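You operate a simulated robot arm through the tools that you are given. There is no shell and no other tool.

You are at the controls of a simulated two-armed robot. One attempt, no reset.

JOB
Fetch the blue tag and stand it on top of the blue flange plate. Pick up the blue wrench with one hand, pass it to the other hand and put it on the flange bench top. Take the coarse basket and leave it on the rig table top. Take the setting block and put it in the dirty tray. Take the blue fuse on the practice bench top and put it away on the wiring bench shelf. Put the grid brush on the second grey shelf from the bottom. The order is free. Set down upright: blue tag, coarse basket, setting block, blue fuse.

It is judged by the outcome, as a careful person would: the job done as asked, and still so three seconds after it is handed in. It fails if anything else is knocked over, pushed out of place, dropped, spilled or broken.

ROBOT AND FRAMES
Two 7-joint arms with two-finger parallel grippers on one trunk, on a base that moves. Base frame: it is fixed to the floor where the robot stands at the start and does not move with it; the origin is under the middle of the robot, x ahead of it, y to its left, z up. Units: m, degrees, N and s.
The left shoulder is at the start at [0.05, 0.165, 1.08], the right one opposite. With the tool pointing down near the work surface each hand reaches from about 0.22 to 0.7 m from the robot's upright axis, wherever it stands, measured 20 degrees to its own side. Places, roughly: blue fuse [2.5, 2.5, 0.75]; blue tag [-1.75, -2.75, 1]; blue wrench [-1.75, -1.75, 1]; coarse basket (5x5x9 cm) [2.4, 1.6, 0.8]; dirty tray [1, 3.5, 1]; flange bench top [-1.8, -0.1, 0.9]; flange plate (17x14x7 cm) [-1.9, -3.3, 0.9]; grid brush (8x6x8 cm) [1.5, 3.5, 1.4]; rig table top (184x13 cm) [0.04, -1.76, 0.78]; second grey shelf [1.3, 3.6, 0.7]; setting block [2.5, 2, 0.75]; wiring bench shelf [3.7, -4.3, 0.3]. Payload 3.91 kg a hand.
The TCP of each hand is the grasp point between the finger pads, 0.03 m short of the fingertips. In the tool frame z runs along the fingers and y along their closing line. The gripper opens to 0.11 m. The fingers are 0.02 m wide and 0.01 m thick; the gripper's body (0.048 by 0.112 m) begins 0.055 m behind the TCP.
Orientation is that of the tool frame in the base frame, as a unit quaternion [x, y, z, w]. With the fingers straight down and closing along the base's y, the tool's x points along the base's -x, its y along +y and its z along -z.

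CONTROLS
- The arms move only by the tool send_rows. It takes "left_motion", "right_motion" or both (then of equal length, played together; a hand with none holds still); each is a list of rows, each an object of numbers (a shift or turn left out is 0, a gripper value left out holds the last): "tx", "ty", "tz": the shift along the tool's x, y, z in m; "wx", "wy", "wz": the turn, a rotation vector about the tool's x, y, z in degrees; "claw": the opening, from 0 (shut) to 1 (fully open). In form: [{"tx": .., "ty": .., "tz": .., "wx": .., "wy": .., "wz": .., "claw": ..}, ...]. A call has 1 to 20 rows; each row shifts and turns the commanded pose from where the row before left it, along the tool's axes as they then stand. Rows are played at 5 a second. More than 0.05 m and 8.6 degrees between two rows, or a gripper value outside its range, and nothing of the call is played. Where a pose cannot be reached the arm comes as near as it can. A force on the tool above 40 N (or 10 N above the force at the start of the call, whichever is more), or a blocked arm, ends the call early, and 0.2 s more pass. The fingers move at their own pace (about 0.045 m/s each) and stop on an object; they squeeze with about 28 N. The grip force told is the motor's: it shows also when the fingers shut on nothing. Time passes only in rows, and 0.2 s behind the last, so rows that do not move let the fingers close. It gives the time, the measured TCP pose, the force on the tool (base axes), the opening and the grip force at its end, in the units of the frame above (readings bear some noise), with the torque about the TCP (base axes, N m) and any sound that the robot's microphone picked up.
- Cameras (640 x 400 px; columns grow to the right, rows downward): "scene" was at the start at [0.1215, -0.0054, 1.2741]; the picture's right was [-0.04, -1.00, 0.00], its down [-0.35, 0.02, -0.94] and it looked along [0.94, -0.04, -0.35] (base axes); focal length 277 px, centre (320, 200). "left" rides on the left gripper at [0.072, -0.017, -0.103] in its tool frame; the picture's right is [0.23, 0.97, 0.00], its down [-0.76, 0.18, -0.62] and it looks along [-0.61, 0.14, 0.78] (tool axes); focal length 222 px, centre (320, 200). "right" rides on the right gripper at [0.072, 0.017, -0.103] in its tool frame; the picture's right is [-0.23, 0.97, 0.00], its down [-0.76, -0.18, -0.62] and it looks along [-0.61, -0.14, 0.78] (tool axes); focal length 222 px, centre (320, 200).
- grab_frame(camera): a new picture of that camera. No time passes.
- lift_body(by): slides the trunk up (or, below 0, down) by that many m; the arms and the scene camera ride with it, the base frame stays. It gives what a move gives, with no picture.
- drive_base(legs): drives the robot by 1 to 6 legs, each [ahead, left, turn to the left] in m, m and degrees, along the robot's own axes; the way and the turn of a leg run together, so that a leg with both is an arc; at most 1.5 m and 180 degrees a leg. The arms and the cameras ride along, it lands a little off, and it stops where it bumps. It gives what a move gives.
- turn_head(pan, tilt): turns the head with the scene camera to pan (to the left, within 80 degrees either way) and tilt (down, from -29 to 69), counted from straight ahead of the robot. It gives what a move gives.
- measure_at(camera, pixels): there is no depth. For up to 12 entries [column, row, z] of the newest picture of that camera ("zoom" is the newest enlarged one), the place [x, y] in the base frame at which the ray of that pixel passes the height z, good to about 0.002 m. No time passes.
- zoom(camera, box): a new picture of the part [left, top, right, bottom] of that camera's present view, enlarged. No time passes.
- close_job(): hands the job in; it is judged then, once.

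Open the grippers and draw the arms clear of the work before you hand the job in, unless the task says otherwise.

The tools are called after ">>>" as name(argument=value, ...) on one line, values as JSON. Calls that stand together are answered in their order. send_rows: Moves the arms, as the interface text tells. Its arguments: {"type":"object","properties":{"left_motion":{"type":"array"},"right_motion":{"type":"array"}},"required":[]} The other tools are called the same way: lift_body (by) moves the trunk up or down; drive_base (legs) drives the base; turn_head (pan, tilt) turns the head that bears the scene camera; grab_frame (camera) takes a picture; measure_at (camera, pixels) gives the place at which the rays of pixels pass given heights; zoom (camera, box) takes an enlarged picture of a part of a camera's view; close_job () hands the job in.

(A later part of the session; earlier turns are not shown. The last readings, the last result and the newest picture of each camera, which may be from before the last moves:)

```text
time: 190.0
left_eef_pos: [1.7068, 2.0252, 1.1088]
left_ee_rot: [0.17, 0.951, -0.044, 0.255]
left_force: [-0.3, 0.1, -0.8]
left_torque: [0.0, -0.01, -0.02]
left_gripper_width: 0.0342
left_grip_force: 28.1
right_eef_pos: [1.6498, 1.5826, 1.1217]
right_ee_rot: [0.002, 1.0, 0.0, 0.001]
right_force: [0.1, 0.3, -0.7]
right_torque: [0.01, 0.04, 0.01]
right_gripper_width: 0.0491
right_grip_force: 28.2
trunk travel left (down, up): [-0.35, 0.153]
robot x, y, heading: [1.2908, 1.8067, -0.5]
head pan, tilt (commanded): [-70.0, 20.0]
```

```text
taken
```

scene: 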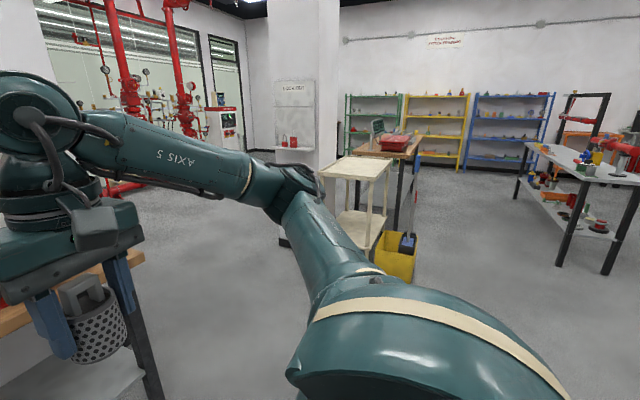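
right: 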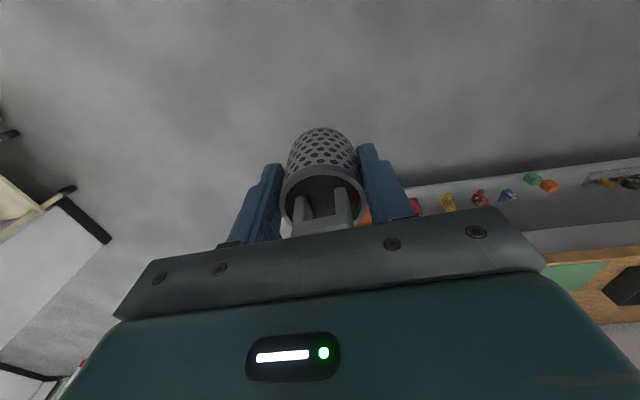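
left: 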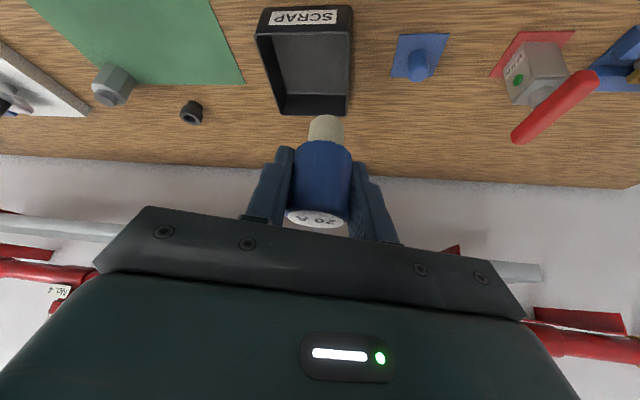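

The rig table is to the right rear at (570,180). I turn right to face -y and drive down the open aisle to get a proper look at it.

>>> drive_base(legs=[[0, 0, -90], [1.1, 0, 0]])

>>> turn_head(pan=-25, tilt=20)

>>> grab_frame(camera="scene")

>>> turn_head(pan=30, tilt=20)

>>> grab_frame(camera="scene")

```text
time: 199.5
left_eef_pos: [1.5252, 0.2638, 1.1093]
left_ee_rot: [0.79, 0.556, -0.211, 0.15]
left_force: [0.0, 0.0, -1.2]
left_torque: [-0.02, 0.0, -0.04]
left_gripper_width: 0.0342
left_grip_force: 28.2
right_eef_pos: [1.0814, 0.3149, 1.1223]
right_ee_rot: [0.705, 0.709, 0.0, 0.0]
right_force: [0.0, 0.2, -0.9]
right_torque: [-0.01, 0.01, 0.0]
right_gripper_width: 0.0487
right_grip_force: 27.6
trunk travel left (down, up): [-0.35, 0.153]
robot x, y, heading: [1.3031, 0.676, -89.8]
head pan, tilt (commanded): [-70.0, 20.0]
```

```text
time: 200.7
left_eef_pos: [1.5248, 0.2632, 1.1092]
left_ee_rot: [0.79, 0.556, -0.211, 0.15]
left_force: [0.2, -0.8, -1.1]
left_torque: [0.01, -0.02, 0.02]
left_gripper_width: 0.0339
left_grip_force: 28.0
right_eef_pos: [1.0818, 0.3178, 1.1213]
right_ee_rot: [0.704, 0.71, 0.0, 0.0]
right_force: [-0.3, 0.1, 0.0]
right_torque: [0.01, 0.01, 0.03]
right_gripper_width: 0.049
right_grip_force: 27.6
trunk travel left (down, up): [-0.35, 0.153]
robot x, y, heading: [1.2975, 0.6745, -89.7]
head pan, tilt (commanded): [-25.0, 20.0]
```

```text
taken
```

scene: 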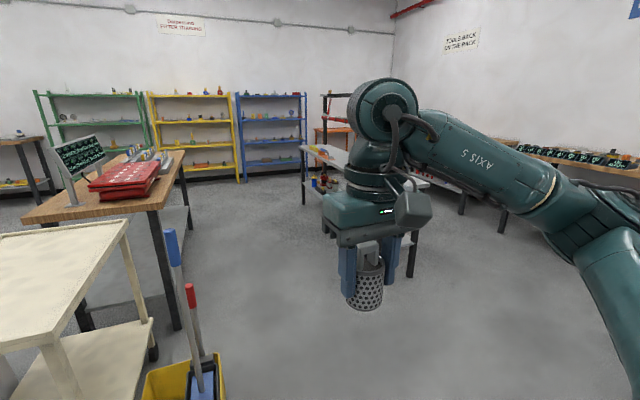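

```text
time: 201.9
left_eef_pos: [1.5232, 0.2633, 1.1103]
left_ee_rot: [0.79, 0.556, -0.211, 0.15]
left_force: [-0.2, 0.5, -1.2]
left_torque: [0.0, -0.01, 0.0]
left_gripper_width: 0.0341
left_grip_force: 27.8
right_eef_pos: [1.0809, 0.3151, 1.1223]
right_ee_rot: [0.705, 0.709, 0.0, 0.0]
right_force: [-0.2, 0.4, -1.5]
right_torque: [0.04, -0.03, 0.01]
right_gripper_width: 0.0488
right_grip_force: 28.0
trunk travel left (down, up): [-0.35, 0.153]
robot x, y, heading: [1.3001, 0.6735, -89.6]
head pan, tilt (commanded): [30.0, 20.0]
```

```text
taken
```

scene: 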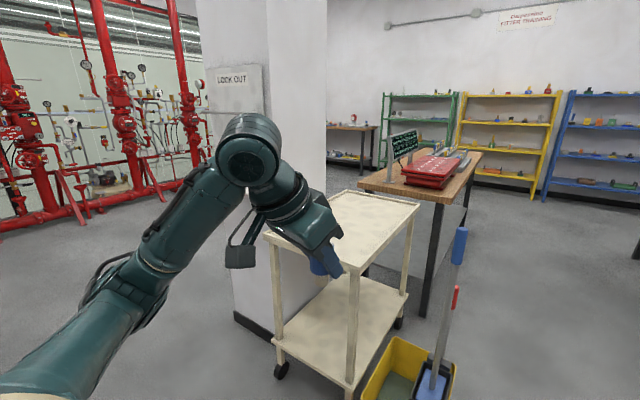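

The trolley and mop stand ahead-left, the rig table ahead-right. I slide diagonally right of them, toward (0.6, 0.25), to face the rig table.

>>> drive_base(legs=[[0.4, -0.35, 0], [0.0, -0.4, 0]])

>>> turn_head(pan=-20, tilt=30)

>>> grab_frame(camera="scene")

>>> turn_head(pan=5, tilt=30)

>>> grab_frame(camera="scene")

```text
time: 209.2
left_eef_pos: [0.777, -0.1486, 1.1092]
left_ee_rot: [0.787, 0.561, -0.21, 0.15]
left_force: [0.4, 0.0, 0.1]
left_torque: [-0.03, -0.01, 0.01]
left_gripper_width: 0.0342
left_grip_force: 27.8
right_eef_pos: [0.3333, -0.1018, 1.1219]
right_ee_rot: [0.702, 0.713, 0.0, 0.0]
right_force: [-0.4, 0.2, -1.5]
right_torque: [0.03, -0.02, -0.01]
right_gripper_width: 0.049
right_grip_force: 28.2
trunk travel left (down, up): [-0.35, 0.153]
robot x, y, heading: [0.5493, 0.2639, -88.9]
head pan, tilt (commanded): [30.0, 20.0]
```

```text
time: 210.4
left_eef_pos: [0.7775, -0.148, 1.1091]
left_ee_rot: [0.787, 0.56, -0.211, 0.151]
left_force: [-0.6, -0.2, -0.7]
left_torque: [-0.02, -0.01, 0.02]
left_gripper_width: 0.0341
left_grip_force: 27.8
right_eef_pos: [0.3338, -0.1007, 1.122]
right_ee_rot: [0.701, 0.713, 0.0, 0.0]
right_force: [-0.7, -0.6, -0.9]
right_torque: [0.01, -0.02, 0.01]
right_gripper_width: 0.0491
right_grip_force: 28.1
trunk travel left (down, up): [-0.35, 0.153]
robot x, y, heading: [0.5487, 0.2579, -89.2]
head pan, tilt (commanded): [-20.0, 30.0]
```

```text
taken
```

scene: 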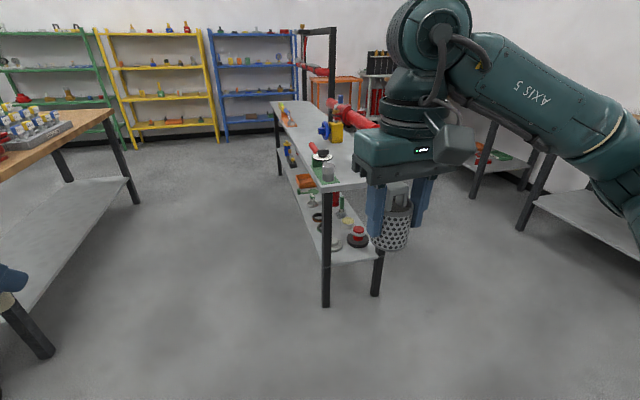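

```text
time: 211.3
left_eef_pos: [0.7765, -0.1487, 1.1102]
left_ee_rot: [0.787, 0.56, -0.211, 0.151]
left_force: [0.7, 0.1, -0.3]
left_torque: [0.02, -0.04, -0.02]
left_gripper_width: 0.0342
left_grip_force: 27.7
right_eef_pos: [0.3333, -0.1009, 1.1218]
right_ee_rot: [0.7, 0.714, 0.0, 0.0]
right_force: [0.0, -0.4, -1.3]
right_torque: [0.01, 0.01, 0.01]
right_gripper_width: 0.049
right_grip_force: 28.0
trunk travel left (down, up): [-0.35, 0.153]
robot x, y, heading: [0.5493, 0.2621, -89.0]
head pan, tilt (commanded): [5.0, 30.0]
```

```text
taken
```

scene: 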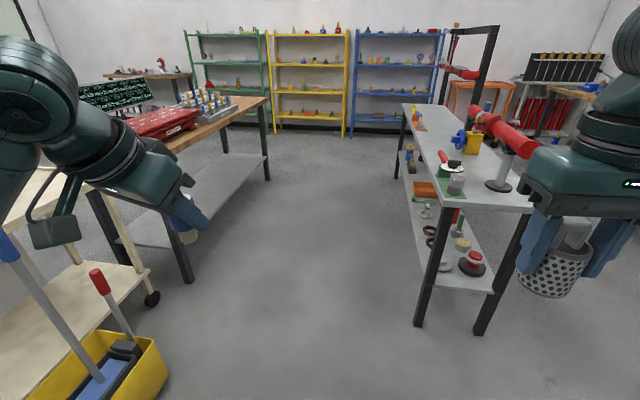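

I measure the rig table's top corners and feet.

>>> measure_at(camera="scene", pixels=[[419, 326, 0], [481, 333, 0], [434, 206, 0.78], [530, 212, 0.78], [404, 105, 0.78], [445, 104, 0.78], [453, 192, 0.78], [499, 189, 0.78], [467, 152, 0.78], [417, 126, 0.78]])

>>> zoom(camera="scene", box=[380, 80, 560, 220])

```text
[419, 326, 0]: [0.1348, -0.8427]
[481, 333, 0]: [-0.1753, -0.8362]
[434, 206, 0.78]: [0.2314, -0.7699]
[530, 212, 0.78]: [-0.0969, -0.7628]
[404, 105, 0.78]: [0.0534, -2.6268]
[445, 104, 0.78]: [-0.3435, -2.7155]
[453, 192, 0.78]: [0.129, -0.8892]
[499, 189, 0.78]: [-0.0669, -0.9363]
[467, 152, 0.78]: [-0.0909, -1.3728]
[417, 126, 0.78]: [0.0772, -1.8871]
```

```text
2.86 times, centred on (470, 150) of scene
```

zoom: 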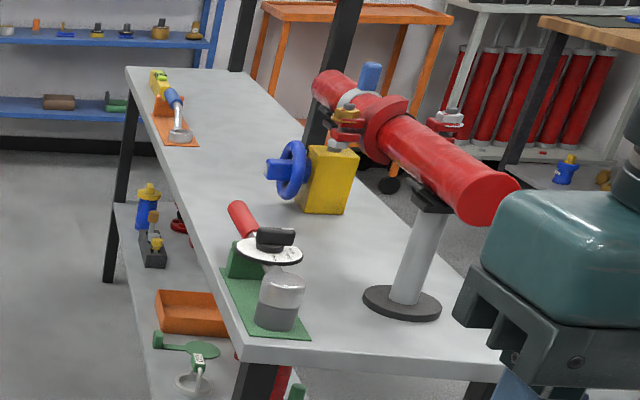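

The table top runs from about (0.2,-0.78) to (0.05,-2.63) along its left edge; the free strip is on this +x side. I check the wooden bench on the other side of the aisle.

>>> measure_at(camera="scene", pixels=[[188, 281, 0], [268, 180, 0], [205, 150, 0.8], [268, 100, 0.8], [95, 250, 0.8], [152, 300, 0], [165, 365, 0], [190, 235, 0.9]])

```text
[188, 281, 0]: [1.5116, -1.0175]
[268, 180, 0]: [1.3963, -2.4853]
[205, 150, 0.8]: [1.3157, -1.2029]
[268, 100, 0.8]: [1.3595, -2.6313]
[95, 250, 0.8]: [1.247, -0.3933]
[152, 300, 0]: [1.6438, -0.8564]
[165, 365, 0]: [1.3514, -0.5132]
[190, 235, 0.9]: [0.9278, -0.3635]
```

The aisle is about 1.15 m wide (bench front at x≈1.35–1.5). I drive down it at x≈0.72 to y≈-1.9.

>>> drive_base(legs=[[0.66, 0.15, 0], [1.45, 0.0, 0]])

>>> turn_head(pan=-60, tilt=35)

>>> grab_frame(camera="scene")

>>> turn_head(pan=30, tilt=20)

>>> grab_frame(camera="scene")

```text
time: 221.9
left_eef_pos: [0.9801, -2.2705, 1.1103]
left_ee_rot: [0.782, 0.566, -0.209, 0.152]
left_force: [0.8, 0.1, -0.7]
left_torque: [0.01, -0.01, 0.01]
left_gripper_width: 0.0343
left_grip_force: 27.9
right_eef_pos: [0.5337, -2.2282, 1.122]
right_ee_rot: [0.696, 0.718, -0.001, 0.001]
right_force: [0.7, -0.6, -0.5]
right_torque: [-0.01, -0.02, -0.01]
right_gripper_width: 0.0491
right_grip_force: 28.3
trunk travel left (down, up): [-0.35, 0.153]
robot x, y, heading: [0.7456, -1.8637, -88.0]
head pan, tilt (commanded): [5.0, 30.0]
```

```text
time: 223.3
left_eef_pos: [0.9784, -2.2694, 1.1089]
left_ee_rot: [0.783, 0.566, -0.209, 0.153]
left_force: [0.2, 0.3, -0.5]
left_torque: [0.0, 0.01, -0.01]
left_gripper_width: 0.0341
left_grip_force: 28.4
right_eef_pos: [0.5343, -2.2277, 1.1219]
right_ee_rot: [0.696, 0.718, 0.0, 0.0]
right_force: [0.3, -0.3, -0.6]
right_torque: [0.03, 0.01, 0.03]
right_gripper_width: 0.049
right_grip_force: 28.5
trunk travel left (down, up): [-0.35, 0.153]
robot x, y, heading: [0.7454, -1.8614, -88.1]
head pan, tilt (commanded): [-60.0, 35.0]
```

```text
taken
```

scene: 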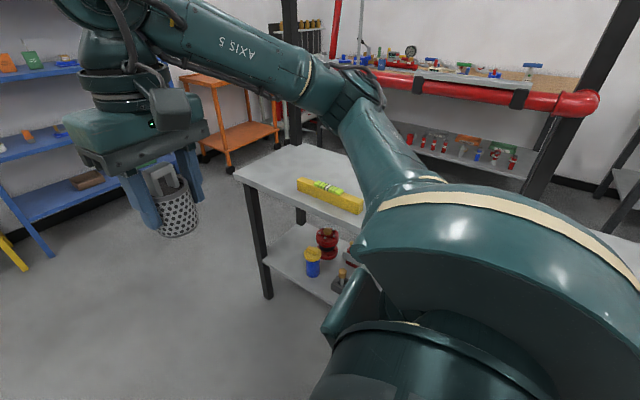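

```text
time: 224.9
left_eef_pos: [0.9786, -2.2701, 1.1097]
left_ee_rot: [0.783, 0.566, -0.209, 0.152]
left_force: [0.1, 0.0, -1.0]
left_torque: [-0.01, 0.02, 0.05]
left_gripper_width: 0.0343
left_grip_force: 27.9
right_eef_pos: [0.5349, -2.2272, 1.1222]
right_ee_rot: [0.696, 0.718, 0.0, 0.0]
right_force: [0.3, -0.5, -1.1]
right_torque: [-0.01, 0.01, 0.01]
right_gripper_width: 0.0486
right_grip_force: 27.9
trunk travel left (down, up): [-0.35, 0.153]
robot x, y, heading: [0.7454, -1.8619, -88.1]
head pan, tilt (commanded): [30.0, 20.0]
```

```text
taken
```

scene: 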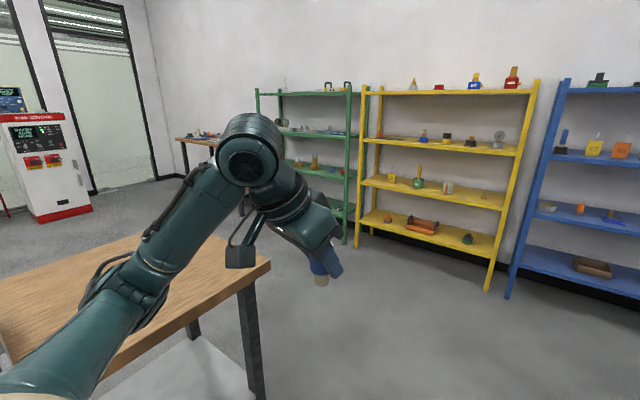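

The aisle end is clear. I turn right to face the rig table (heading 180).

>>> drive_base(legs=[[0, 0, -92]])

>>> turn_head(pan=0, tilt=40)

>>> grab_frame(camera="scene")

>>> grab_frame(camera="right")

```text
time: 229.2
left_eef_pos: [0.3316, -2.0858, 1.1094]
left_ee_rot: [0.951, -0.167, -0.255, -0.045]
left_force: [-0.3, 0.3, -0.6]
left_torque: [0.02, -0.03, 0.0]
left_gripper_width: 0.0341
left_grip_force: 28.0
right_eef_pos: [0.386, -1.6425, 1.1222]
right_ee_rot: [1.0, 0.0, -0.001, 0.0]
right_force: [-0.1, -0.6, 0.0]
right_torque: [0.0, -0.01, -0.02]
right_gripper_width: 0.0489
right_grip_force: 28.4
trunk travel left (down, up): [-0.35, 0.153]
robot x, y, heading: [0.7442, -1.862, -180.1]
head pan, tilt (commanded): [30.0, 20.0]
```

```text
time: 230.2
left_eef_pos: [0.3311, -2.0843, 1.1098]
left_ee_rot: [0.951, -0.168, -0.255, -0.045]
left_force: [-0.2, 0.3, -0.6]
left_torque: [0.01, 0.02, 0.0]
left_gripper_width: 0.0342
left_grip_force: 27.9
right_eef_pos: [0.3858, -1.6424, 1.1226]
right_ee_rot: [1.0, 0.002, -0.001, 0.0]
right_force: [-0.1, -0.9, -1.4]
right_torque: [0.0, -0.05, -0.01]
right_gripper_width: 0.0487
right_grip_force: 27.9
trunk travel left (down, up): [-0.35, 0.153]
robot x, y, heading: [0.7449, -1.8609, -179.6]
head pan, tilt (commanded): [0.0, 40.0]
```

```text
taken
```

scene: 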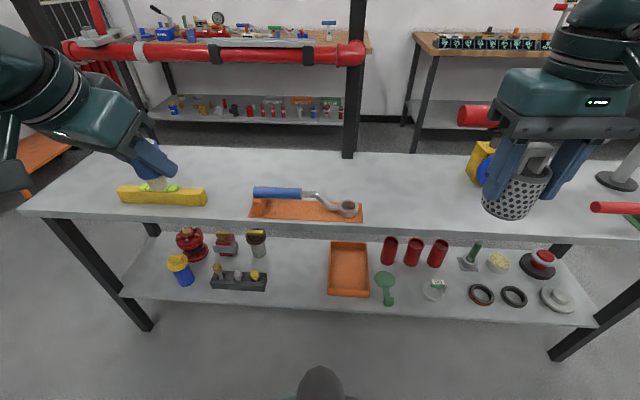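

```text
taken
```

right: 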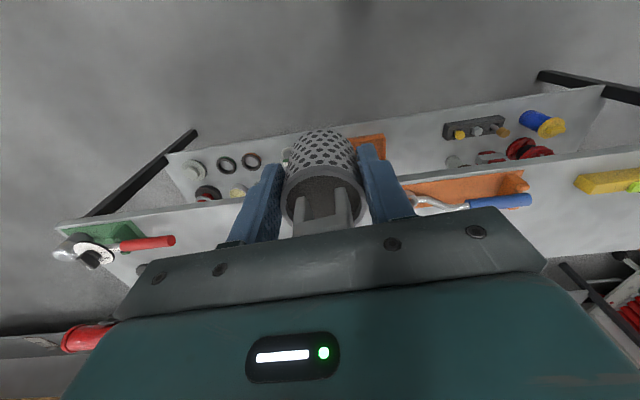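

The table shows a free area between the orange tray (right end at 362) and the valve (470). I measure it and the table edge.

>>> measure_at(camera="scene", pixels=[[362, 222, 0.78], [362, 203, 0.78], [420, 195, 0.78], [420, 224, 0.78], [480, 210, 0.78], [500, 228, 0.78], [420, 155, 0.78], [590, 212, 0.78], [362, 222, 0.75], [420, 224, 0.75]])

>>> measure_at(camera="right", pixels=[[413, 190, 0.78], [413, 190, 0.75], [120, 245, 0.78], [80, 222, 0.78], [240, 190, 0.78]])

>>> zoom(camera="scene", box=[340, 140, 500, 240])

```text
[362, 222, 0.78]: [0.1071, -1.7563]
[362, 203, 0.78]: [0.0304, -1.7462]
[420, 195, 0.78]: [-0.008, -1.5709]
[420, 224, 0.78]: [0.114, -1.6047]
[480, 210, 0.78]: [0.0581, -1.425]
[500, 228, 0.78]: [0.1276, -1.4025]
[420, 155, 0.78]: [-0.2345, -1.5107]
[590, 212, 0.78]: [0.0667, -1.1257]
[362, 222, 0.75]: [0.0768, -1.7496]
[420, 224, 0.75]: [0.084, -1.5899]
```

```text
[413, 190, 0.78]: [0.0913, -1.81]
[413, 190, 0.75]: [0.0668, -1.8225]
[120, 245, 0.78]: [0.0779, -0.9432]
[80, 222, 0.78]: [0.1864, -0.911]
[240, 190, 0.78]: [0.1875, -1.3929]
```

```text
4.00 times, centred on (420, 190) of scene
```

zoom: 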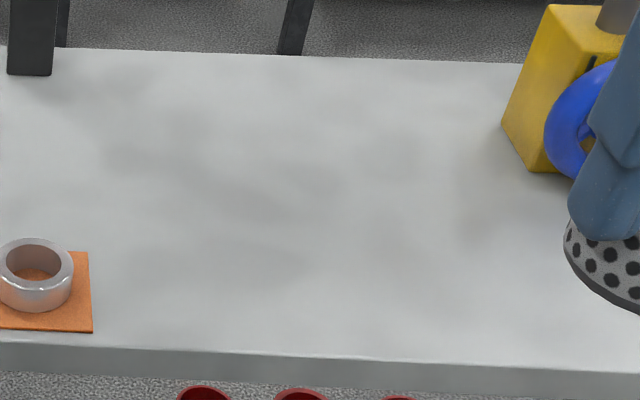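

The free area spans y from -1.75 to -1.42 near the front edge x≈0.127; I choose (0.05,-1.58). I drive 0.17 m closer and lower the basket to just above the top.

>>> drive_base(legs=[[0.17, 0, 0]])

>>> send_rows(right_motion=[{"tx": -0.0237, "ty": -0.0089, "tz": 0.0318}, {"tx": -0.0237, "ty": -0.0089, "tz": 0.0318}, {"tx": -0.0237, "ty": -0.0089, "tz": 0.0318}, {"tx": -0.0237, "ty": -0.0089, "tz": 0.0318}, {"tx": -0.0237, "ty": -0.0089, "tz": 0.0318}, {"tx": -0.0237, "ty": -0.0089, "tz": 0.0318}, {"tx": -0.0237, "ty": -0.0089, "tz": 0.0318}, {}])

>>> grab_frame(camera="scene")

>>> grab_frame(camera="right")

```text
time: 231.7
left_eef_pos: [0.1628, -2.0861, 1.1087]
left_ee_rot: [0.951, -0.167, -0.255, -0.044]
left_force: [0.6, -0.4, -0.3]
left_torque: [0.01, 0.0, 0.0]
left_gripper_width: 0.0339
left_grip_force: 28.1
right_eef_pos: [0.2173, -1.6438, 1.1228]
right_ee_rot: [1.0, 0.001, 0.001, 0.001]
right_force: [-0.7, 0.0, -2.1]
right_torque: [0.01, 0.0, -0.01]
right_gripper_width: 0.0488
right_grip_force: 27.7
trunk travel left (down, up): [-0.35, 0.153]
robot x, y, heading: [0.5761, -1.8622, -179.7]
head pan, tilt (commanded): [0.0, 40.0]
```

```text
time: 233.4
left_eef_pos: [0.1644, -2.0855, 1.1098]
left_ee_rot: [0.952, -0.166, -0.255, -0.044]
left_force: [-0.2, -0.6, 0.8]
left_torque: [-0.01, 0.0, 0.03]
left_gripper_width: 0.0344
left_grip_force: 28.0
right_eef_pos: [0.0512, -1.5816, 0.8971]
right_ee_rot: [1.0, 0.002, -0.001, 0.0]
right_force: [-0.4, -0.2, -0.8]
right_torque: [-0.01, -0.02, -0.04]
right_gripper_width: 0.049
right_grip_force: 27.6
trunk travel left (down, up): [-0.35, 0.153]
robot x, y, heading: [0.5762, -1.8637, -179.8]
head pan, tilt (commanded): [0.0, 40.0]
```

```text
taken
```

scene: 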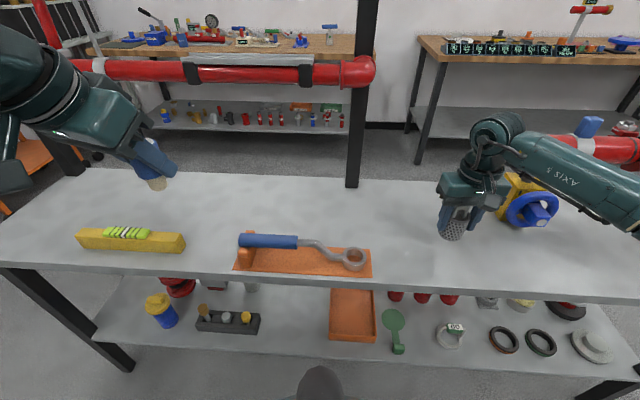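

```text
taken
```

right: 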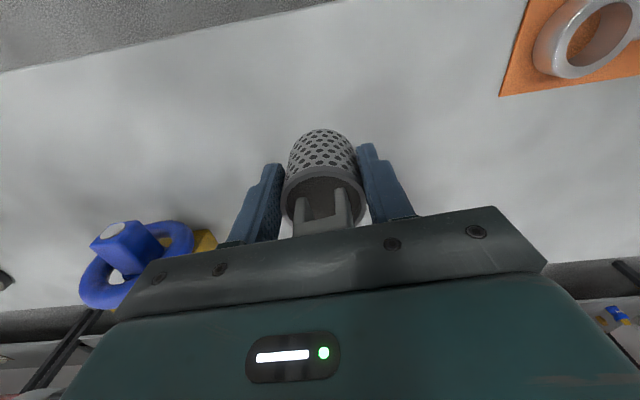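

I verify the table height by the mat's corner in both views: scene (371,277) and right (500,96).

>>> measure_at(camera="scene", pixels=[[371, 277, 0.78], [371, 277, 0.8], [371, 277, 0.76]])

>>> measure_at(camera="right", pixels=[[500, 96, 0.78], [500, 96, 0.8], [500, 96, 0.76]])

```text
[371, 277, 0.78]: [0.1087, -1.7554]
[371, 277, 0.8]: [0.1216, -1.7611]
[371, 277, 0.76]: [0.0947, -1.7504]
```

```text
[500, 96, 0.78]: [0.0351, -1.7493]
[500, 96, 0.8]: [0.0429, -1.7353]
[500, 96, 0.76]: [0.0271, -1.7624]
```

Those are different mat corners, so I rely on contact: lower 5.5 cm, then 3 mm steps.

>>> send_rows(right_motion=[{"tz": 0.02}, {"tz": 0.02}, {"tz": 0.015}, {}])

>>> send_rows(right_motion=[{"tz": 0.003}, {"tz": 0.003}, {"tz": 0.003}, {}])

```text
time: 234.4
left_eef_pos: [0.1636, -2.0855, 1.109]
left_ee_rot: [0.952, -0.167, -0.255, -0.044]
left_force: [-0.7, 0.1, -0.9]
left_torque: [-0.01, -0.01, -0.01]
left_gripper_width: 0.034
left_grip_force: 27.7
right_eef_pos: [0.0518, -1.58, 0.8441]
right_ee_rot: [1.0, 0.002, 0.0, 0.0]
right_force: [-0.3, 0.2, -0.6]
right_torque: [-0.02, -0.06, -0.01]
right_gripper_width: 0.049
right_grip_force: 28.1
trunk travel left (down, up): [-0.35, 0.153]
robot x, y, heading: [0.5803, -1.8628, -179.8]
head pan, tilt (commanded): [0.0, 40.0]
```

```text
time: 235.4
left_eef_pos: [0.162, -2.0855, 1.1093]
left_ee_rot: [0.951, -0.167, -0.255, -0.045]
left_force: [-0.2, 0.5, 0.0]
left_torque: [-0.02, 0.02, 0.02]
left_gripper_width: 0.0343
left_grip_force: 28.3
right_eef_pos: [0.0512, -1.5807, 0.8365]
right_ee_rot: [1.0, 0.002, 0.0, 0.0]
right_force: [0.4, 0.8, -2.0]
right_torque: [-0.02, 0.0, 0.0]
right_gripper_width: 0.0484
right_grip_force: 27.9
trunk travel left (down, up): [-0.35, 0.153]
robot x, y, heading: [0.5784, -1.8625, -180.0]
head pan, tilt (commanded): [0.0, 40.0]
```

>>> send_rows(right_motion=[{"tz": 0.003}, {"tz": 0.003}, {"tz": 0.002}, {}])

>>> zoom(camera="scene", box=[400, 180, 520, 280])

```text
time: 236.4
left_eef_pos: [0.1642, -2.0864, 1.1102]
left_ee_rot: [0.951, -0.166, -0.256, -0.044]
left_force: [0.7, 0.1, -0.2]
left_torque: [0.01, 0.0, 0.02]
left_gripper_width: 0.034
left_grip_force: 28.0
right_eef_pos: [0.0506, -1.5814, 0.8311]
right_ee_rot: [1.0, 0.002, -0.003, 0.001]
right_force: [0.3, 1.4, 21.1]
right_torque: [0.17, 0.24, -0.18]
right_gripper_width: 0.049
right_grip_force: 28.0
trunk travel left (down, up): [-0.35, 0.153]
robot x, y, heading: [0.5735, -1.8597, -179.7]
head pan, tilt (commanded): [0.0, 40.0]
```

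```text
4.00 times, centred on (460, 230) of scene
```

zoom: 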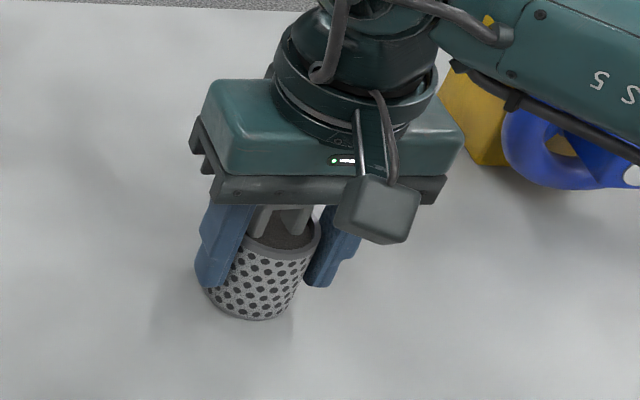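

Firm contact (21 N); the basket stands on the table. I relieve 3 mm, open, and rise straight up.

>>> send_rows(right_motion=[{"tz": -0.003}, {"claw": 0.8}, {}, {}, {}, {"tz": -0.01}, {"tz": -0.02}, {"tz": -0.03}, {"tz": -0.04}, {"tz": -0.04}, {}])

>>> grab_frame(camera="scene")

>>> grab_frame(camera="right")

```text
time: 238.8
left_eef_pos: [0.1645, -2.0862, 1.1084]
left_ee_rot: [0.951, -0.167, -0.255, -0.044]
left_force: [0.3, 0.4, -1.6]
left_torque: [0.02, 0.04, 0.0]
left_gripper_width: 0.0339
left_grip_force: 28.5
right_eef_pos: [0.0506, -1.5813, 0.9706]
right_ee_rot: [1.0, 0.001, 0.0, 0.0]
right_force: [0.7, 0.2, -0.5]
right_torque: [0.01, 0.04, -0.04]
right_gripper_width: 0.0879
right_grip_force: 0.1
trunk travel left (down, up): [-0.35, 0.153]
robot x, y, heading: [0.5755, -1.8643, -179.9]
head pan, tilt (commanded): [0.0, 40.0]
```

```text
taken
```

scene: 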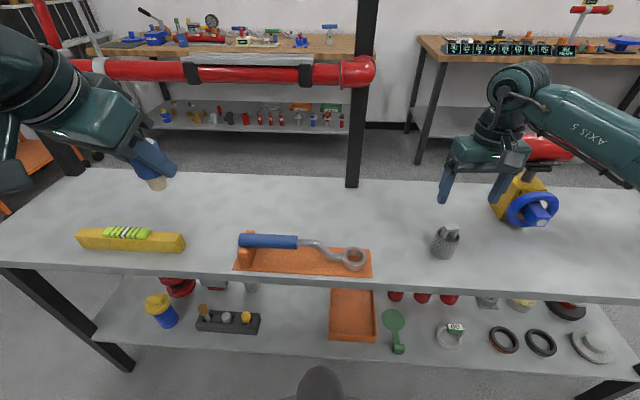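

```text
taken
```

right: 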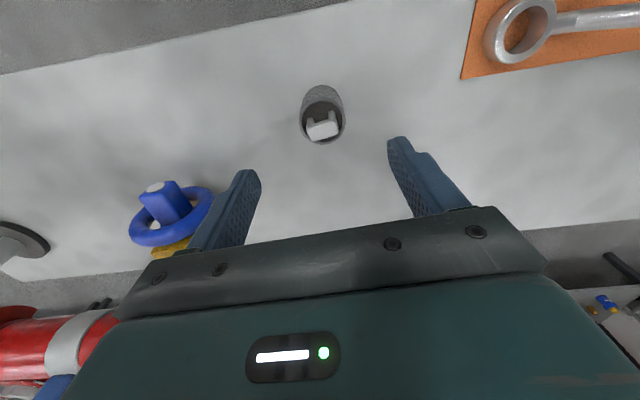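

The basket stands upright at (445,243). I raise and retract the right hand, back off, and turn left to look toward the wiring bench corner.

>>> send_rows(right_motion=[{"tz": -0.04}, {"tz": -0.04, "tx": 0.02}, {"tz": -0.03, "tx": 0.03}, {"tz": -0.03, "tx": 0.03}, {"tx": 0.04}, {"tx": 0.04}, {}])

>>> drive_base(legs=[[-0.2, 0, 0], [0, 0, 90], [0.8, 0, 0]])

>>> turn_head(pan=45, tilt=20)

>>> grab_frame(camera="scene")

>>> turn_head(pan=0, tilt=20)

>>> grab_frame(camera="scene")

```text
time: 240.4
left_eef_pos: [0.1639, -2.0867, 1.1094]
left_ee_rot: [0.952, -0.167, -0.254, -0.044]
left_force: [-1.3, 0.0, 0.0]
left_torque: [-0.04, 0.01, 0.02]
left_gripper_width: 0.0338
left_grip_force: 28.1
right_eef_pos: [0.2138, -1.5808, 1.1112]
right_ee_rot: [1.0, 0.002, 0.0, 0.0]
right_force: [0.7, 0.0, -0.3]
right_torque: [-0.01, 0.03, -0.01]
right_gripper_width: 0.0878
right_grip_force: 0.0
trunk travel left (down, up): [-0.35, 0.153]
robot x, y, heading: [0.5792, -1.8637, -179.7]
head pan, tilt (commanded): [0.0, 40.0]
```

```text
time: 249.7
left_eef_pos: [0.9997, -3.0703, 1.1096]
left_ee_rot: [0.791, 0.555, -0.211, 0.149]
left_force: [-0.8, -0.3, -1.3]
left_torque: [0.01, 0.0, 0.01]
left_gripper_width: 0.0339
left_grip_force: 27.9
right_eef_pos: [0.4958, -3.0203, 1.1122]
right_ee_rot: [0.706, 0.708, -0.001, 0.0]
right_force: [-0.3, -0.4, 0.3]
right_torque: [-0.01, 0.01, 0.02]
right_gripper_width: 0.0882
right_grip_force: 0.1
trunk travel left (down, up): [-0.35, 0.153]
robot x, y, heading: [0.7787, -2.6558, -89.7]
head pan, tilt (commanded): [0.0, 40.0]
```

```text
time: 250.8
left_eef_pos: [0.9999, -3.0711, 1.1095]
left_ee_rot: [0.791, 0.554, -0.212, 0.149]
left_force: [0.3, 0.0, -1.1]
left_torque: [-0.03, 0.04, -0.01]
left_gripper_width: 0.0342
left_grip_force: 28.1
right_eef_pos: [0.494, -3.02, 1.1115]
right_ee_rot: [0.706, 0.709, -0.001, 0.001]
right_force: [-0.1, 0.3, -0.1]
right_torque: [-0.01, -0.02, 0.0]
right_gripper_width: 0.0881
right_grip_force: 0.0
trunk travel left (down, up): [-0.35, 0.153]
robot x, y, heading: [0.778, -2.6572, -90.1]
head pan, tilt (commanded): [45.0, 20.0]
```

```text
taken
```

scene: 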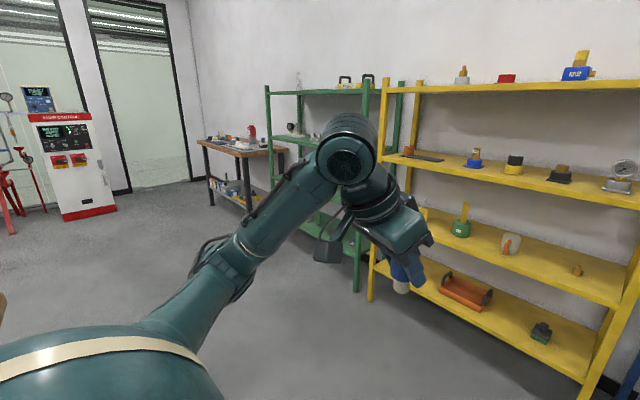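

```text
time: 252.0
left_eef_pos: [0.9998, -3.0708, 1.1092]
left_ee_rot: [0.79, 0.555, -0.212, 0.149]
left_force: [-1.6, -0.1, 0.0]
left_torque: [-0.01, -0.01, 0.03]
left_gripper_width: 0.0341
left_grip_force: 27.6
right_eef_pos: [0.4936, -3.0204, 1.1127]
right_ee_rot: [0.706, 0.708, 0.0, 0.0]
right_force: [0.3, -1.1, 1.0]
right_torque: [0.0, -0.02, 0.01]
right_gripper_width: 0.088
right_grip_force: 0.1
trunk travel left (down, up): [-0.35, 0.153]
robot x, y, heading: [0.7805, -2.6598, -89.6]
head pan, tilt (commanded): [0.0, 20.0]
```

```text
taken
```

scene: 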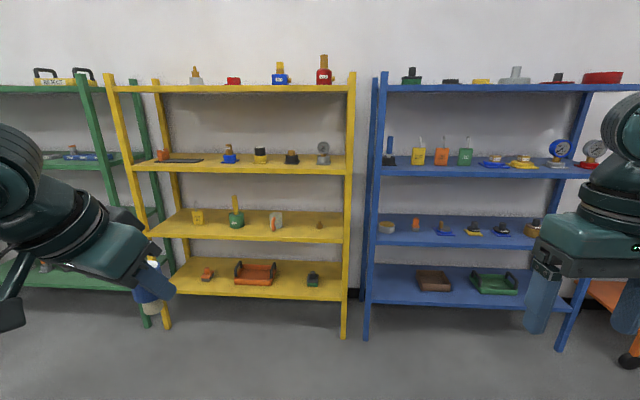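

The wiring bench stands beyond the green rack in the corner. I measure the racks' front feet here to plan the way along them.

>>> measure_at(camera="scene", pixels=[[344, 338, 0], [166, 328, 0], [147, 326, 0], [366, 338, 0], [558, 350, 0], [630, 365, 0]])

>>> turn_head(pan=62, tilt=15)

>>> grab_frame(camera="scene")

```text
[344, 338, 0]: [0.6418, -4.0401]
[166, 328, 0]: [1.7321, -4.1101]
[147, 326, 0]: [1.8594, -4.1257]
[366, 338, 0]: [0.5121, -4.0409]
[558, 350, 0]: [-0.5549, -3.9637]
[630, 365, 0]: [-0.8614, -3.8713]
```

```text
time: 253.3
left_eef_pos: [0.9999, -3.0704, 1.1102]
left_ee_rot: [0.791, 0.555, -0.212, 0.149]
left_force: [0.0, 0.5, -0.8]
left_torque: [-0.01, -0.01, 0.0]
left_gripper_width: 0.0339
left_grip_force: 27.6
right_eef_pos: [0.4947, -3.0199, 1.112]
right_ee_rot: [0.706, 0.708, -0.001, 0.001]
right_force: [0.0, 0.6, 0.2]
right_torque: [0.01, -0.01, 0.0]
right_gripper_width: 0.0882
right_grip_force: 0.1
trunk travel left (down, up): [-0.35, 0.153]
robot x, y, heading: [0.7758, -2.6561, -89.9]
head pan, tilt (commanded): [62.0, 15.0]
```

```text
taken
```

scene: 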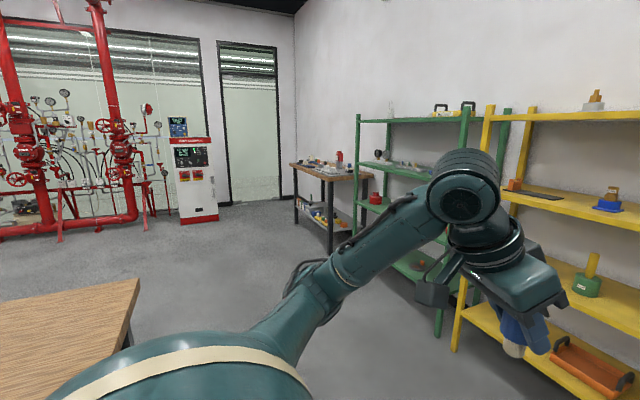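

Rack fronts run along y≈-4.05 to -4.13. I go 0.35 m ahead, turn left to face +x, shift to the corridor's middle (y≈-3.35) and drive toward the wiring bench.

>>> drive_base(legs=[[0.35, 0, 0], [0, 0, 90], [0.2, -0.3, 0], [1.3, 0, 0]])

>>> turn_head(pan=-40, tilt=20)

>>> grab_frame(camera="scene")

>>> turn_head(pan=5, tilt=20)

>>> grab_frame(camera="scene")

```text
time: 268.2
left_eef_pos: [2.6833, -3.1206, 1.1098]
left_ee_rot: [0.179, 0.949, -0.048, 0.254]
left_force: [0.0, 0.7, -0.9]
left_torque: [-0.01, -0.01, -0.05]
left_gripper_width: 0.0339
left_grip_force: 27.3
right_eef_pos: [2.6201, -3.6217, 1.1122]
right_ee_rot: [0.012, 1.0, 0.0, 0.0]
right_force: [0.2, 0.1, -0.2]
right_torque: [-0.01, 0.02, -0.02]
right_gripper_width: 0.088
right_grip_force: 0.1
trunk travel left (down, up): [-0.35, 0.153]
robot x, y, heading: [2.2628, -3.3312, -1.4]
head pan, tilt (commanded): [62.0, 15.0]
```

```text
time: 270.0
left_eef_pos: [2.6838, -3.1191, 1.1092]
left_ee_rot: [0.179, 0.949, -0.047, 0.254]
left_force: [0.2, 0.3, -0.3]
left_torque: [-0.02, -0.03, -0.01]
left_gripper_width: 0.034
left_grip_force: 28.3
right_eef_pos: [2.6203, -3.6208, 1.1125]
right_ee_rot: [0.013, 1.0, 0.001, 0.001]
right_force: [0.5, 0.7, -0.3]
right_torque: [0.0, 0.0, 0.01]
right_gripper_width: 0.0883
right_grip_force: 0.1
trunk travel left (down, up): [-0.35, 0.153]
robot x, y, heading: [2.2641, -3.3304, -1.3]
head pan, tilt (commanded): [-40.0, 20.0]
```

```text
taken
```

scene: 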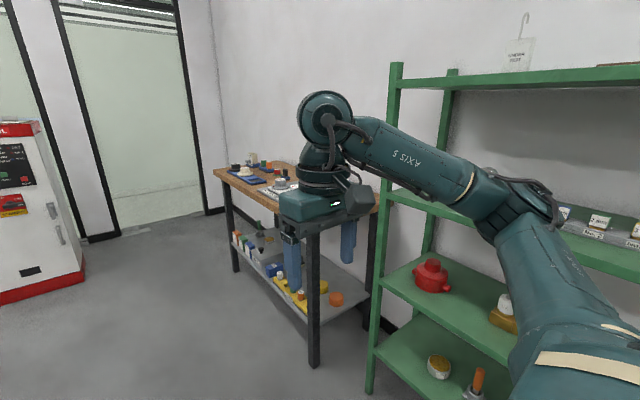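

```text
time: 271.1
left_eef_pos: [2.6846, -3.1192, 1.1099]
left_ee_rot: [0.18, 0.949, -0.047, 0.255]
left_force: [-0.6, 1.0, -0.5]
left_torque: [-0.01, 0.0, -0.01]
left_gripper_width: 0.034
left_grip_force: 27.8
right_eef_pos: [2.6206, -3.6221, 1.1128]
right_ee_rot: [0.013, 1.0, 0.0, 0.001]
right_force: [-0.8, 0.0, 0.2]
right_torque: [0.03, 0.01, 0.02]
right_gripper_width: 0.088
right_grip_force: 0.0
trunk travel left (down, up): [-0.35, 0.153]
robot x, y, heading: [2.2657, -3.3336, -1.7]
head pan, tilt (commanded): [5.0, 20.0]
```

```text
taken
```

scene: 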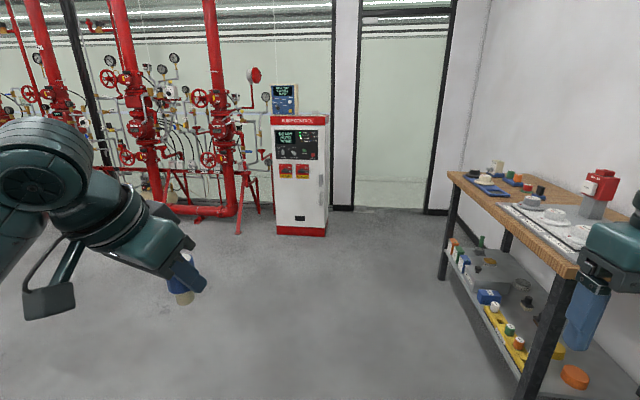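

The wiring bench is on the right, its long side facing me, with a lower shelf carrying items. I measure its front legs and edges.

>>> measure_at(camera="scene", pixels=[[441, 279, 0], [525, 396, 0], [449, 174, 0.8], [575, 275, 0.8], [449, 240, 0.3], [535, 350, 0.3], [574, 385, 0.3], [490, 300, 0.3]])

>>> zoom(camera="scene", box=[420, 140, 640, 280])

>>> zoom(camera="scene", box=[430, 220, 640, 400])

```text
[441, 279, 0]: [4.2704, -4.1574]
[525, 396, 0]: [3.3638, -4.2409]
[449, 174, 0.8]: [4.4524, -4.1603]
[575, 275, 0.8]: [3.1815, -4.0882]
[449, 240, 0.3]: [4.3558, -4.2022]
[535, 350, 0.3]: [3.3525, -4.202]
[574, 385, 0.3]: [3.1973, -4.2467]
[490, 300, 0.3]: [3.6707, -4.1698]
```

```text
2.86 times, centred on (530, 210) of scene
```

zoom: 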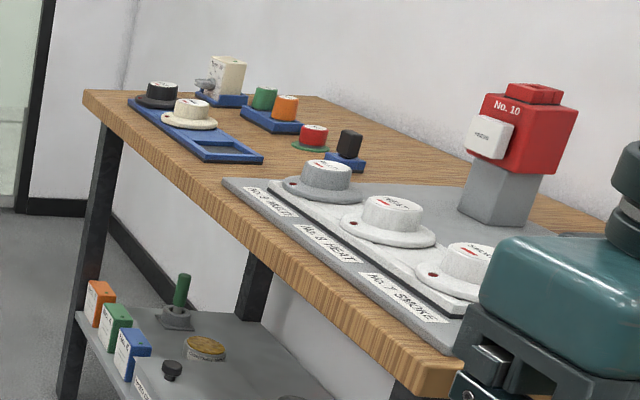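

```text
2.22 times, centred on (535, 310) of scene
```

zoom: 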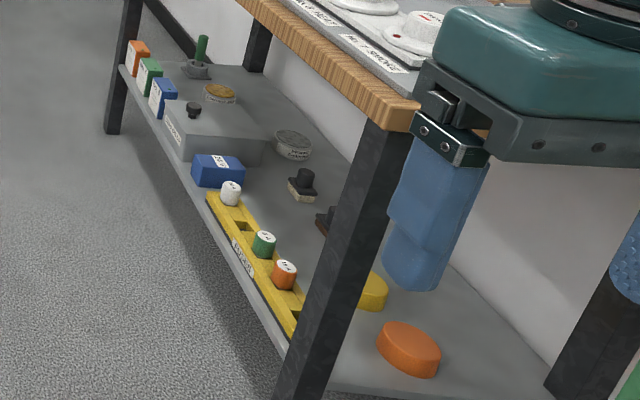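

There is a yellow fuse holder and several items on the shelf. I drive in front of the bench and turn to face it to find a free spot.

>>> drive_base(legs=[[1.3, 0.05, 0], [0, 0, -88]])

>>> turn_head(pan=0, tilt=40)

>>> lift_body(by=-0.3)

>>> grab_frame(camera="scene")

```text
time: 281.3
left_eef_pos: [3.7809, -3.7264, 1.1093]
left_ee_rot: [0.788, 0.558, -0.211, 0.15]
left_force: [-0.5, 0.7, -1.1]
left_torque: [0.02, 0.02, -0.03]
left_gripper_width: 0.0344
left_grip_force: 28.1
right_eef_pos: [3.2751, -3.681, 1.1133]
right_ee_rot: [0.703, 0.711, 0.0, 0.0]
right_force: [0.4, 0.1, -0.2]
right_torque: [0.01, 0.01, 0.0]
right_gripper_width: 0.088
right_grip_force: 0.1
trunk travel left (down, up): [-0.35, 0.153]
robot x, y, heading: [3.5542, -3.3115, -89.3]
head pan, tilt (commanded): [5.0, 20.0]
```

```text
time: 282.1
left_eef_pos: [3.7815, -3.7253, 1.1089]
left_ee_rot: [0.788, 0.558, -0.21, 0.151]
left_force: [-0.8, -0.2, -1.1]
left_torque: [0.0, 0.01, -0.01]
left_gripper_width: 0.0338
left_grip_force: 27.8
right_eef_pos: [3.276, -3.6791, 1.1127]
right_ee_rot: [0.703, 0.712, 0.0, -0.001]
right_force: [-0.7, 0.1, -0.2]
right_torque: [-0.01, -0.01, -0.02]
right_gripper_width: 0.0881
right_grip_force: 0.1
trunk travel left (down, up): [-0.35, 0.153]
robot x, y, heading: [3.5534, -3.3139, -89.5]
head pan, tilt (commanded): [0.0, 40.0]
```

```text
time: 285.1
left_eef_pos: [3.7798, -3.7258, 0.8106]
left_ee_rot: [0.788, 0.559, -0.211, 0.151]
left_force: [0.5, 0.2, -0.2]
left_torque: [0.0, -0.01, 0.01]
left_gripper_width: 0.0342
left_grip_force: 28.1
right_eef_pos: [3.2757, -3.6809, 0.8122]
right_ee_rot: [0.703, 0.711, -0.001, 0.0]
right_force: [0.2, -0.1, -0.1]
right_torque: [-0.01, 0.0, -0.01]
right_gripper_width: 0.0882
right_grip_force: 0.0
trunk travel left (down, up): [-0.05, 0.453]
robot x, y, heading: [3.5532, -3.3156, -89.2]
head pan, tilt (commanded): [0.0, 40.0]
```

```text
taken
```

scene: 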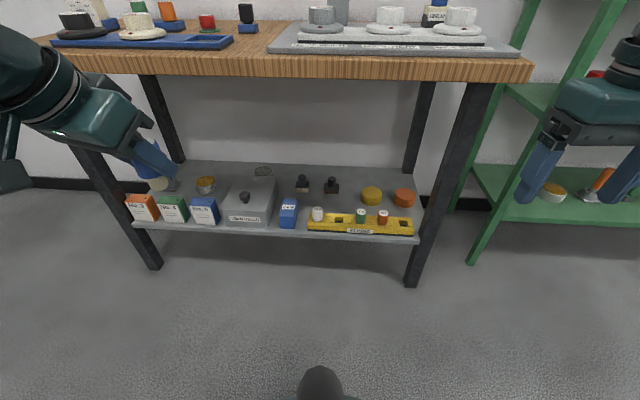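

>>> zoom(camera="scene", box=[110, 150, 280, 250])

>>> zoom(camera="scene", box=[260, 150, 440, 250])

>>> measure_at(camera="scene", pixels=[[308, 232, 0.3], [418, 240, 0.3], [290, 229, 0.3], [130, 222, 0.3], [175, 190, 0.3], [330, 193, 0.3], [371, 203, 0.3], [404, 206, 0.3], [350, 205, 0.3], [300, 165, 0.3], [300, 240, 0.3]])

```text
3.76 times, centred on (195, 200) of scene
```

zoom: 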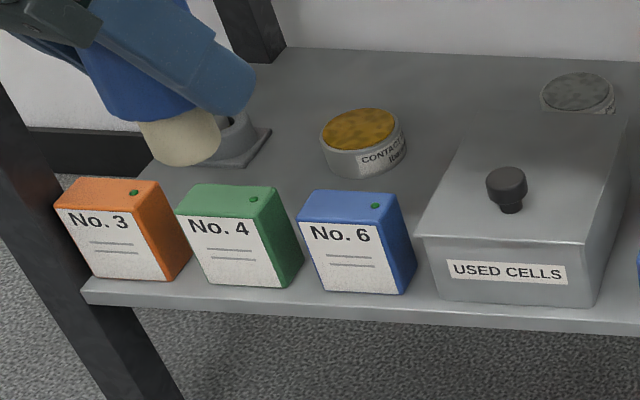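

```text
3.56 times, centred on (350, 200) of scene
```

zoom: 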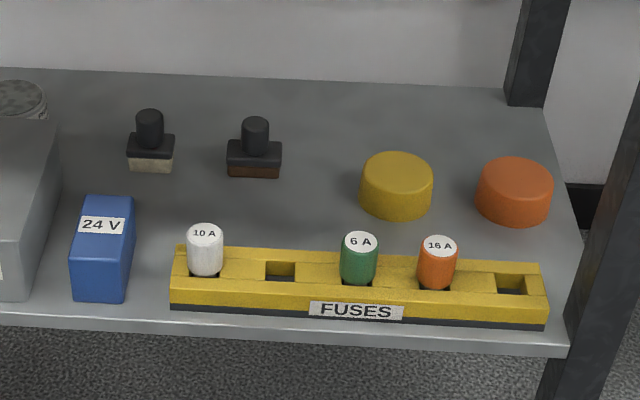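

```text
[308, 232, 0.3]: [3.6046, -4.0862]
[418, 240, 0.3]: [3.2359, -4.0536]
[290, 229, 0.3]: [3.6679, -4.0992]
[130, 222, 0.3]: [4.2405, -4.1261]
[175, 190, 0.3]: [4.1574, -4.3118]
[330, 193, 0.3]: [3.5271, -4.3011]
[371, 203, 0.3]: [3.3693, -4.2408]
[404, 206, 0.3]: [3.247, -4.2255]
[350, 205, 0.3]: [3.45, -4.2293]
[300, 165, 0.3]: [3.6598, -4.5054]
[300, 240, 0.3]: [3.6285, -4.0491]
```

A suitable clear spot is just behind the holder's empty second slot, near (3.505,-4.205). I check the rack post, bench edge and holder/stamp positions.

>>> measure_at(camera="scene", pixels=[[472, 262, 0], [411, 286, 0], [155, 268, 0], [530, 80, 0.76], [75, 72, 0.76], [300, 78, 0.76], [310, 214, 0.32], [415, 221, 0.32], [331, 194, 0.3], [317, 209, 0.37], [360, 211, 0.37]])

>>> zoom(camera="scene", box=[290, 165, 400, 245])

```text
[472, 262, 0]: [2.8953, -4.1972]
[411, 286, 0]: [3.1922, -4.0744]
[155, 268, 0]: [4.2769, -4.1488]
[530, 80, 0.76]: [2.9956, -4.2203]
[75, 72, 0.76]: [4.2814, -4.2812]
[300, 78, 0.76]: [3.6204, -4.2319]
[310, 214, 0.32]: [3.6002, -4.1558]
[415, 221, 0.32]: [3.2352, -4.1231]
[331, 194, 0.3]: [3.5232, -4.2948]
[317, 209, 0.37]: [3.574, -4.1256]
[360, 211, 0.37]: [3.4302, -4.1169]
```

```text
5.00 times, centred on (345, 205) of scene
```

zoom: 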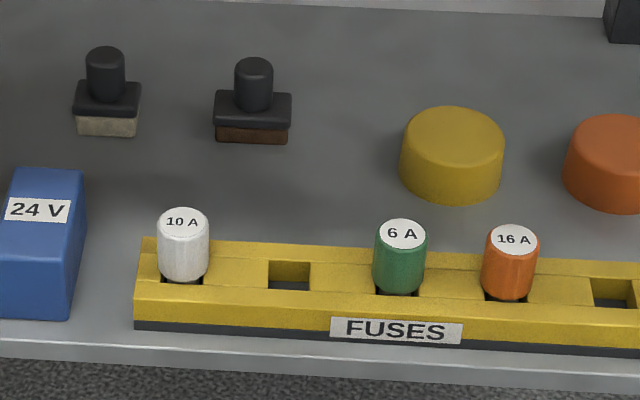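

The spot S≈(3.515,-4.22) lies behind the holder with the lane between the 10 A and 6 A fuses for the hand. I straighten the left hand's yaw about the vertical, lower it, and tuck the right hand up and in.

>>> send_rows(left_motion=[{"wx": -3.33, "wz": -5.77}, {"wx": -3.33, "wz": -5.77}, {"wx": -3.34, "wz": -5.78}, {}, {}, {}], right_motion=[{"tx": 0.02, "ty": 0.02, "tz": -0.04}, {"tx": 0.02, "ty": 0.02, "tz": -0.04}, {"tx": 0.02, "ty": 0.02, "tz": -0.04}, {"tx": 0.02, "ty": 0.02, "tz": -0.04}, {"tx": 0.02, "ty": 0.02, "tz": -0.04}, {}])

>>> send_rows(left_motion=[{"tx": 0.02, "tz": 0.0346}, {"tx": 0.02, "tz": 0.0346}, {"tx": 0.02, "tz": 0.0346}, {"tx": 0.02, "tz": 0.0346}, {"tx": 0.02, "tz": 0.0346}, {"tx": 0.02, "tz": 0.0346}, {"tx": 0.02, "tz": 0.0346}, {"tx": 0.02, "tz": 0.0346}, {}])

>>> grab_frame(camera="left")

>>> grab_frame(camera="scene")

```text
time: 286.5
left_eef_pos: [3.7814, -3.7251, 0.8092]
left_ee_rot: [0.678, 0.687, -0.182, 0.186]
left_force: [1.0, -0.2, -0.7]
left_torque: [-0.07, 0.0, 0.0]
left_gripper_width: 0.0341
left_grip_force: 28.2
right_eef_pos: [3.3736, -3.5786, 1.0117]
right_ee_rot: [0.702, 0.712, 0.0, 0.001]
right_force: [1.1, 0.6, 1.5]
right_torque: [0.01, 0.01, -0.01]
right_gripper_width: 0.0881
right_grip_force: 0.1
trunk travel left (down, up): [-0.05, 0.453]
robot x, y, heading: [3.5533, -3.3167, -89.1]
head pan, tilt (commanded): [0.0, 40.0]
```

```text
time: 288.5
left_eef_pos: [3.7802, -3.7262, 0.4901]
left_ee_rot: [0.679, 0.687, -0.182, 0.185]
left_force: [1.0, 0.3, -1.0]
left_torque: [0.03, -0.02, 0.0]
left_gripper_width: 0.034
left_grip_force: 27.7
right_eef_pos: [3.3725, -3.5771, 1.0101]
right_ee_rot: [0.703, 0.711, 0.0, 0.001]
right_force: [0.2, 0.8, 0.1]
right_torque: [-0.01, -0.01, -0.02]
right_gripper_width: 0.0879
right_grip_force: 0.0
trunk travel left (down, up): [-0.05, 0.453]
robot x, y, heading: [3.5547, -3.3164, -89.4]
head pan, tilt (commanded): [0.0, 40.0]
```

```text
taken
```

left: 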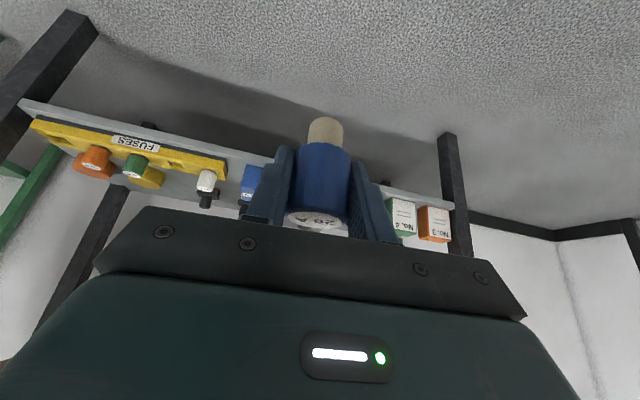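

```text
taken
```

scene: 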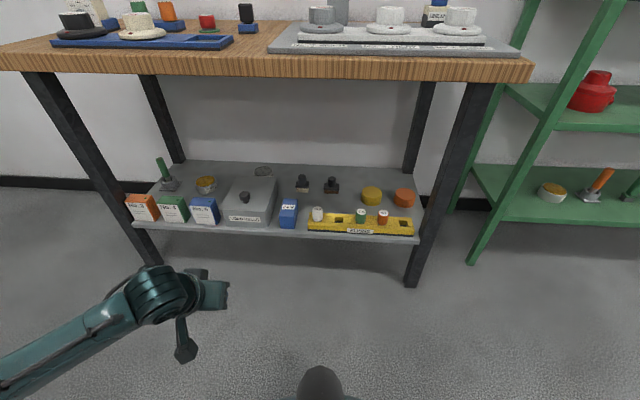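

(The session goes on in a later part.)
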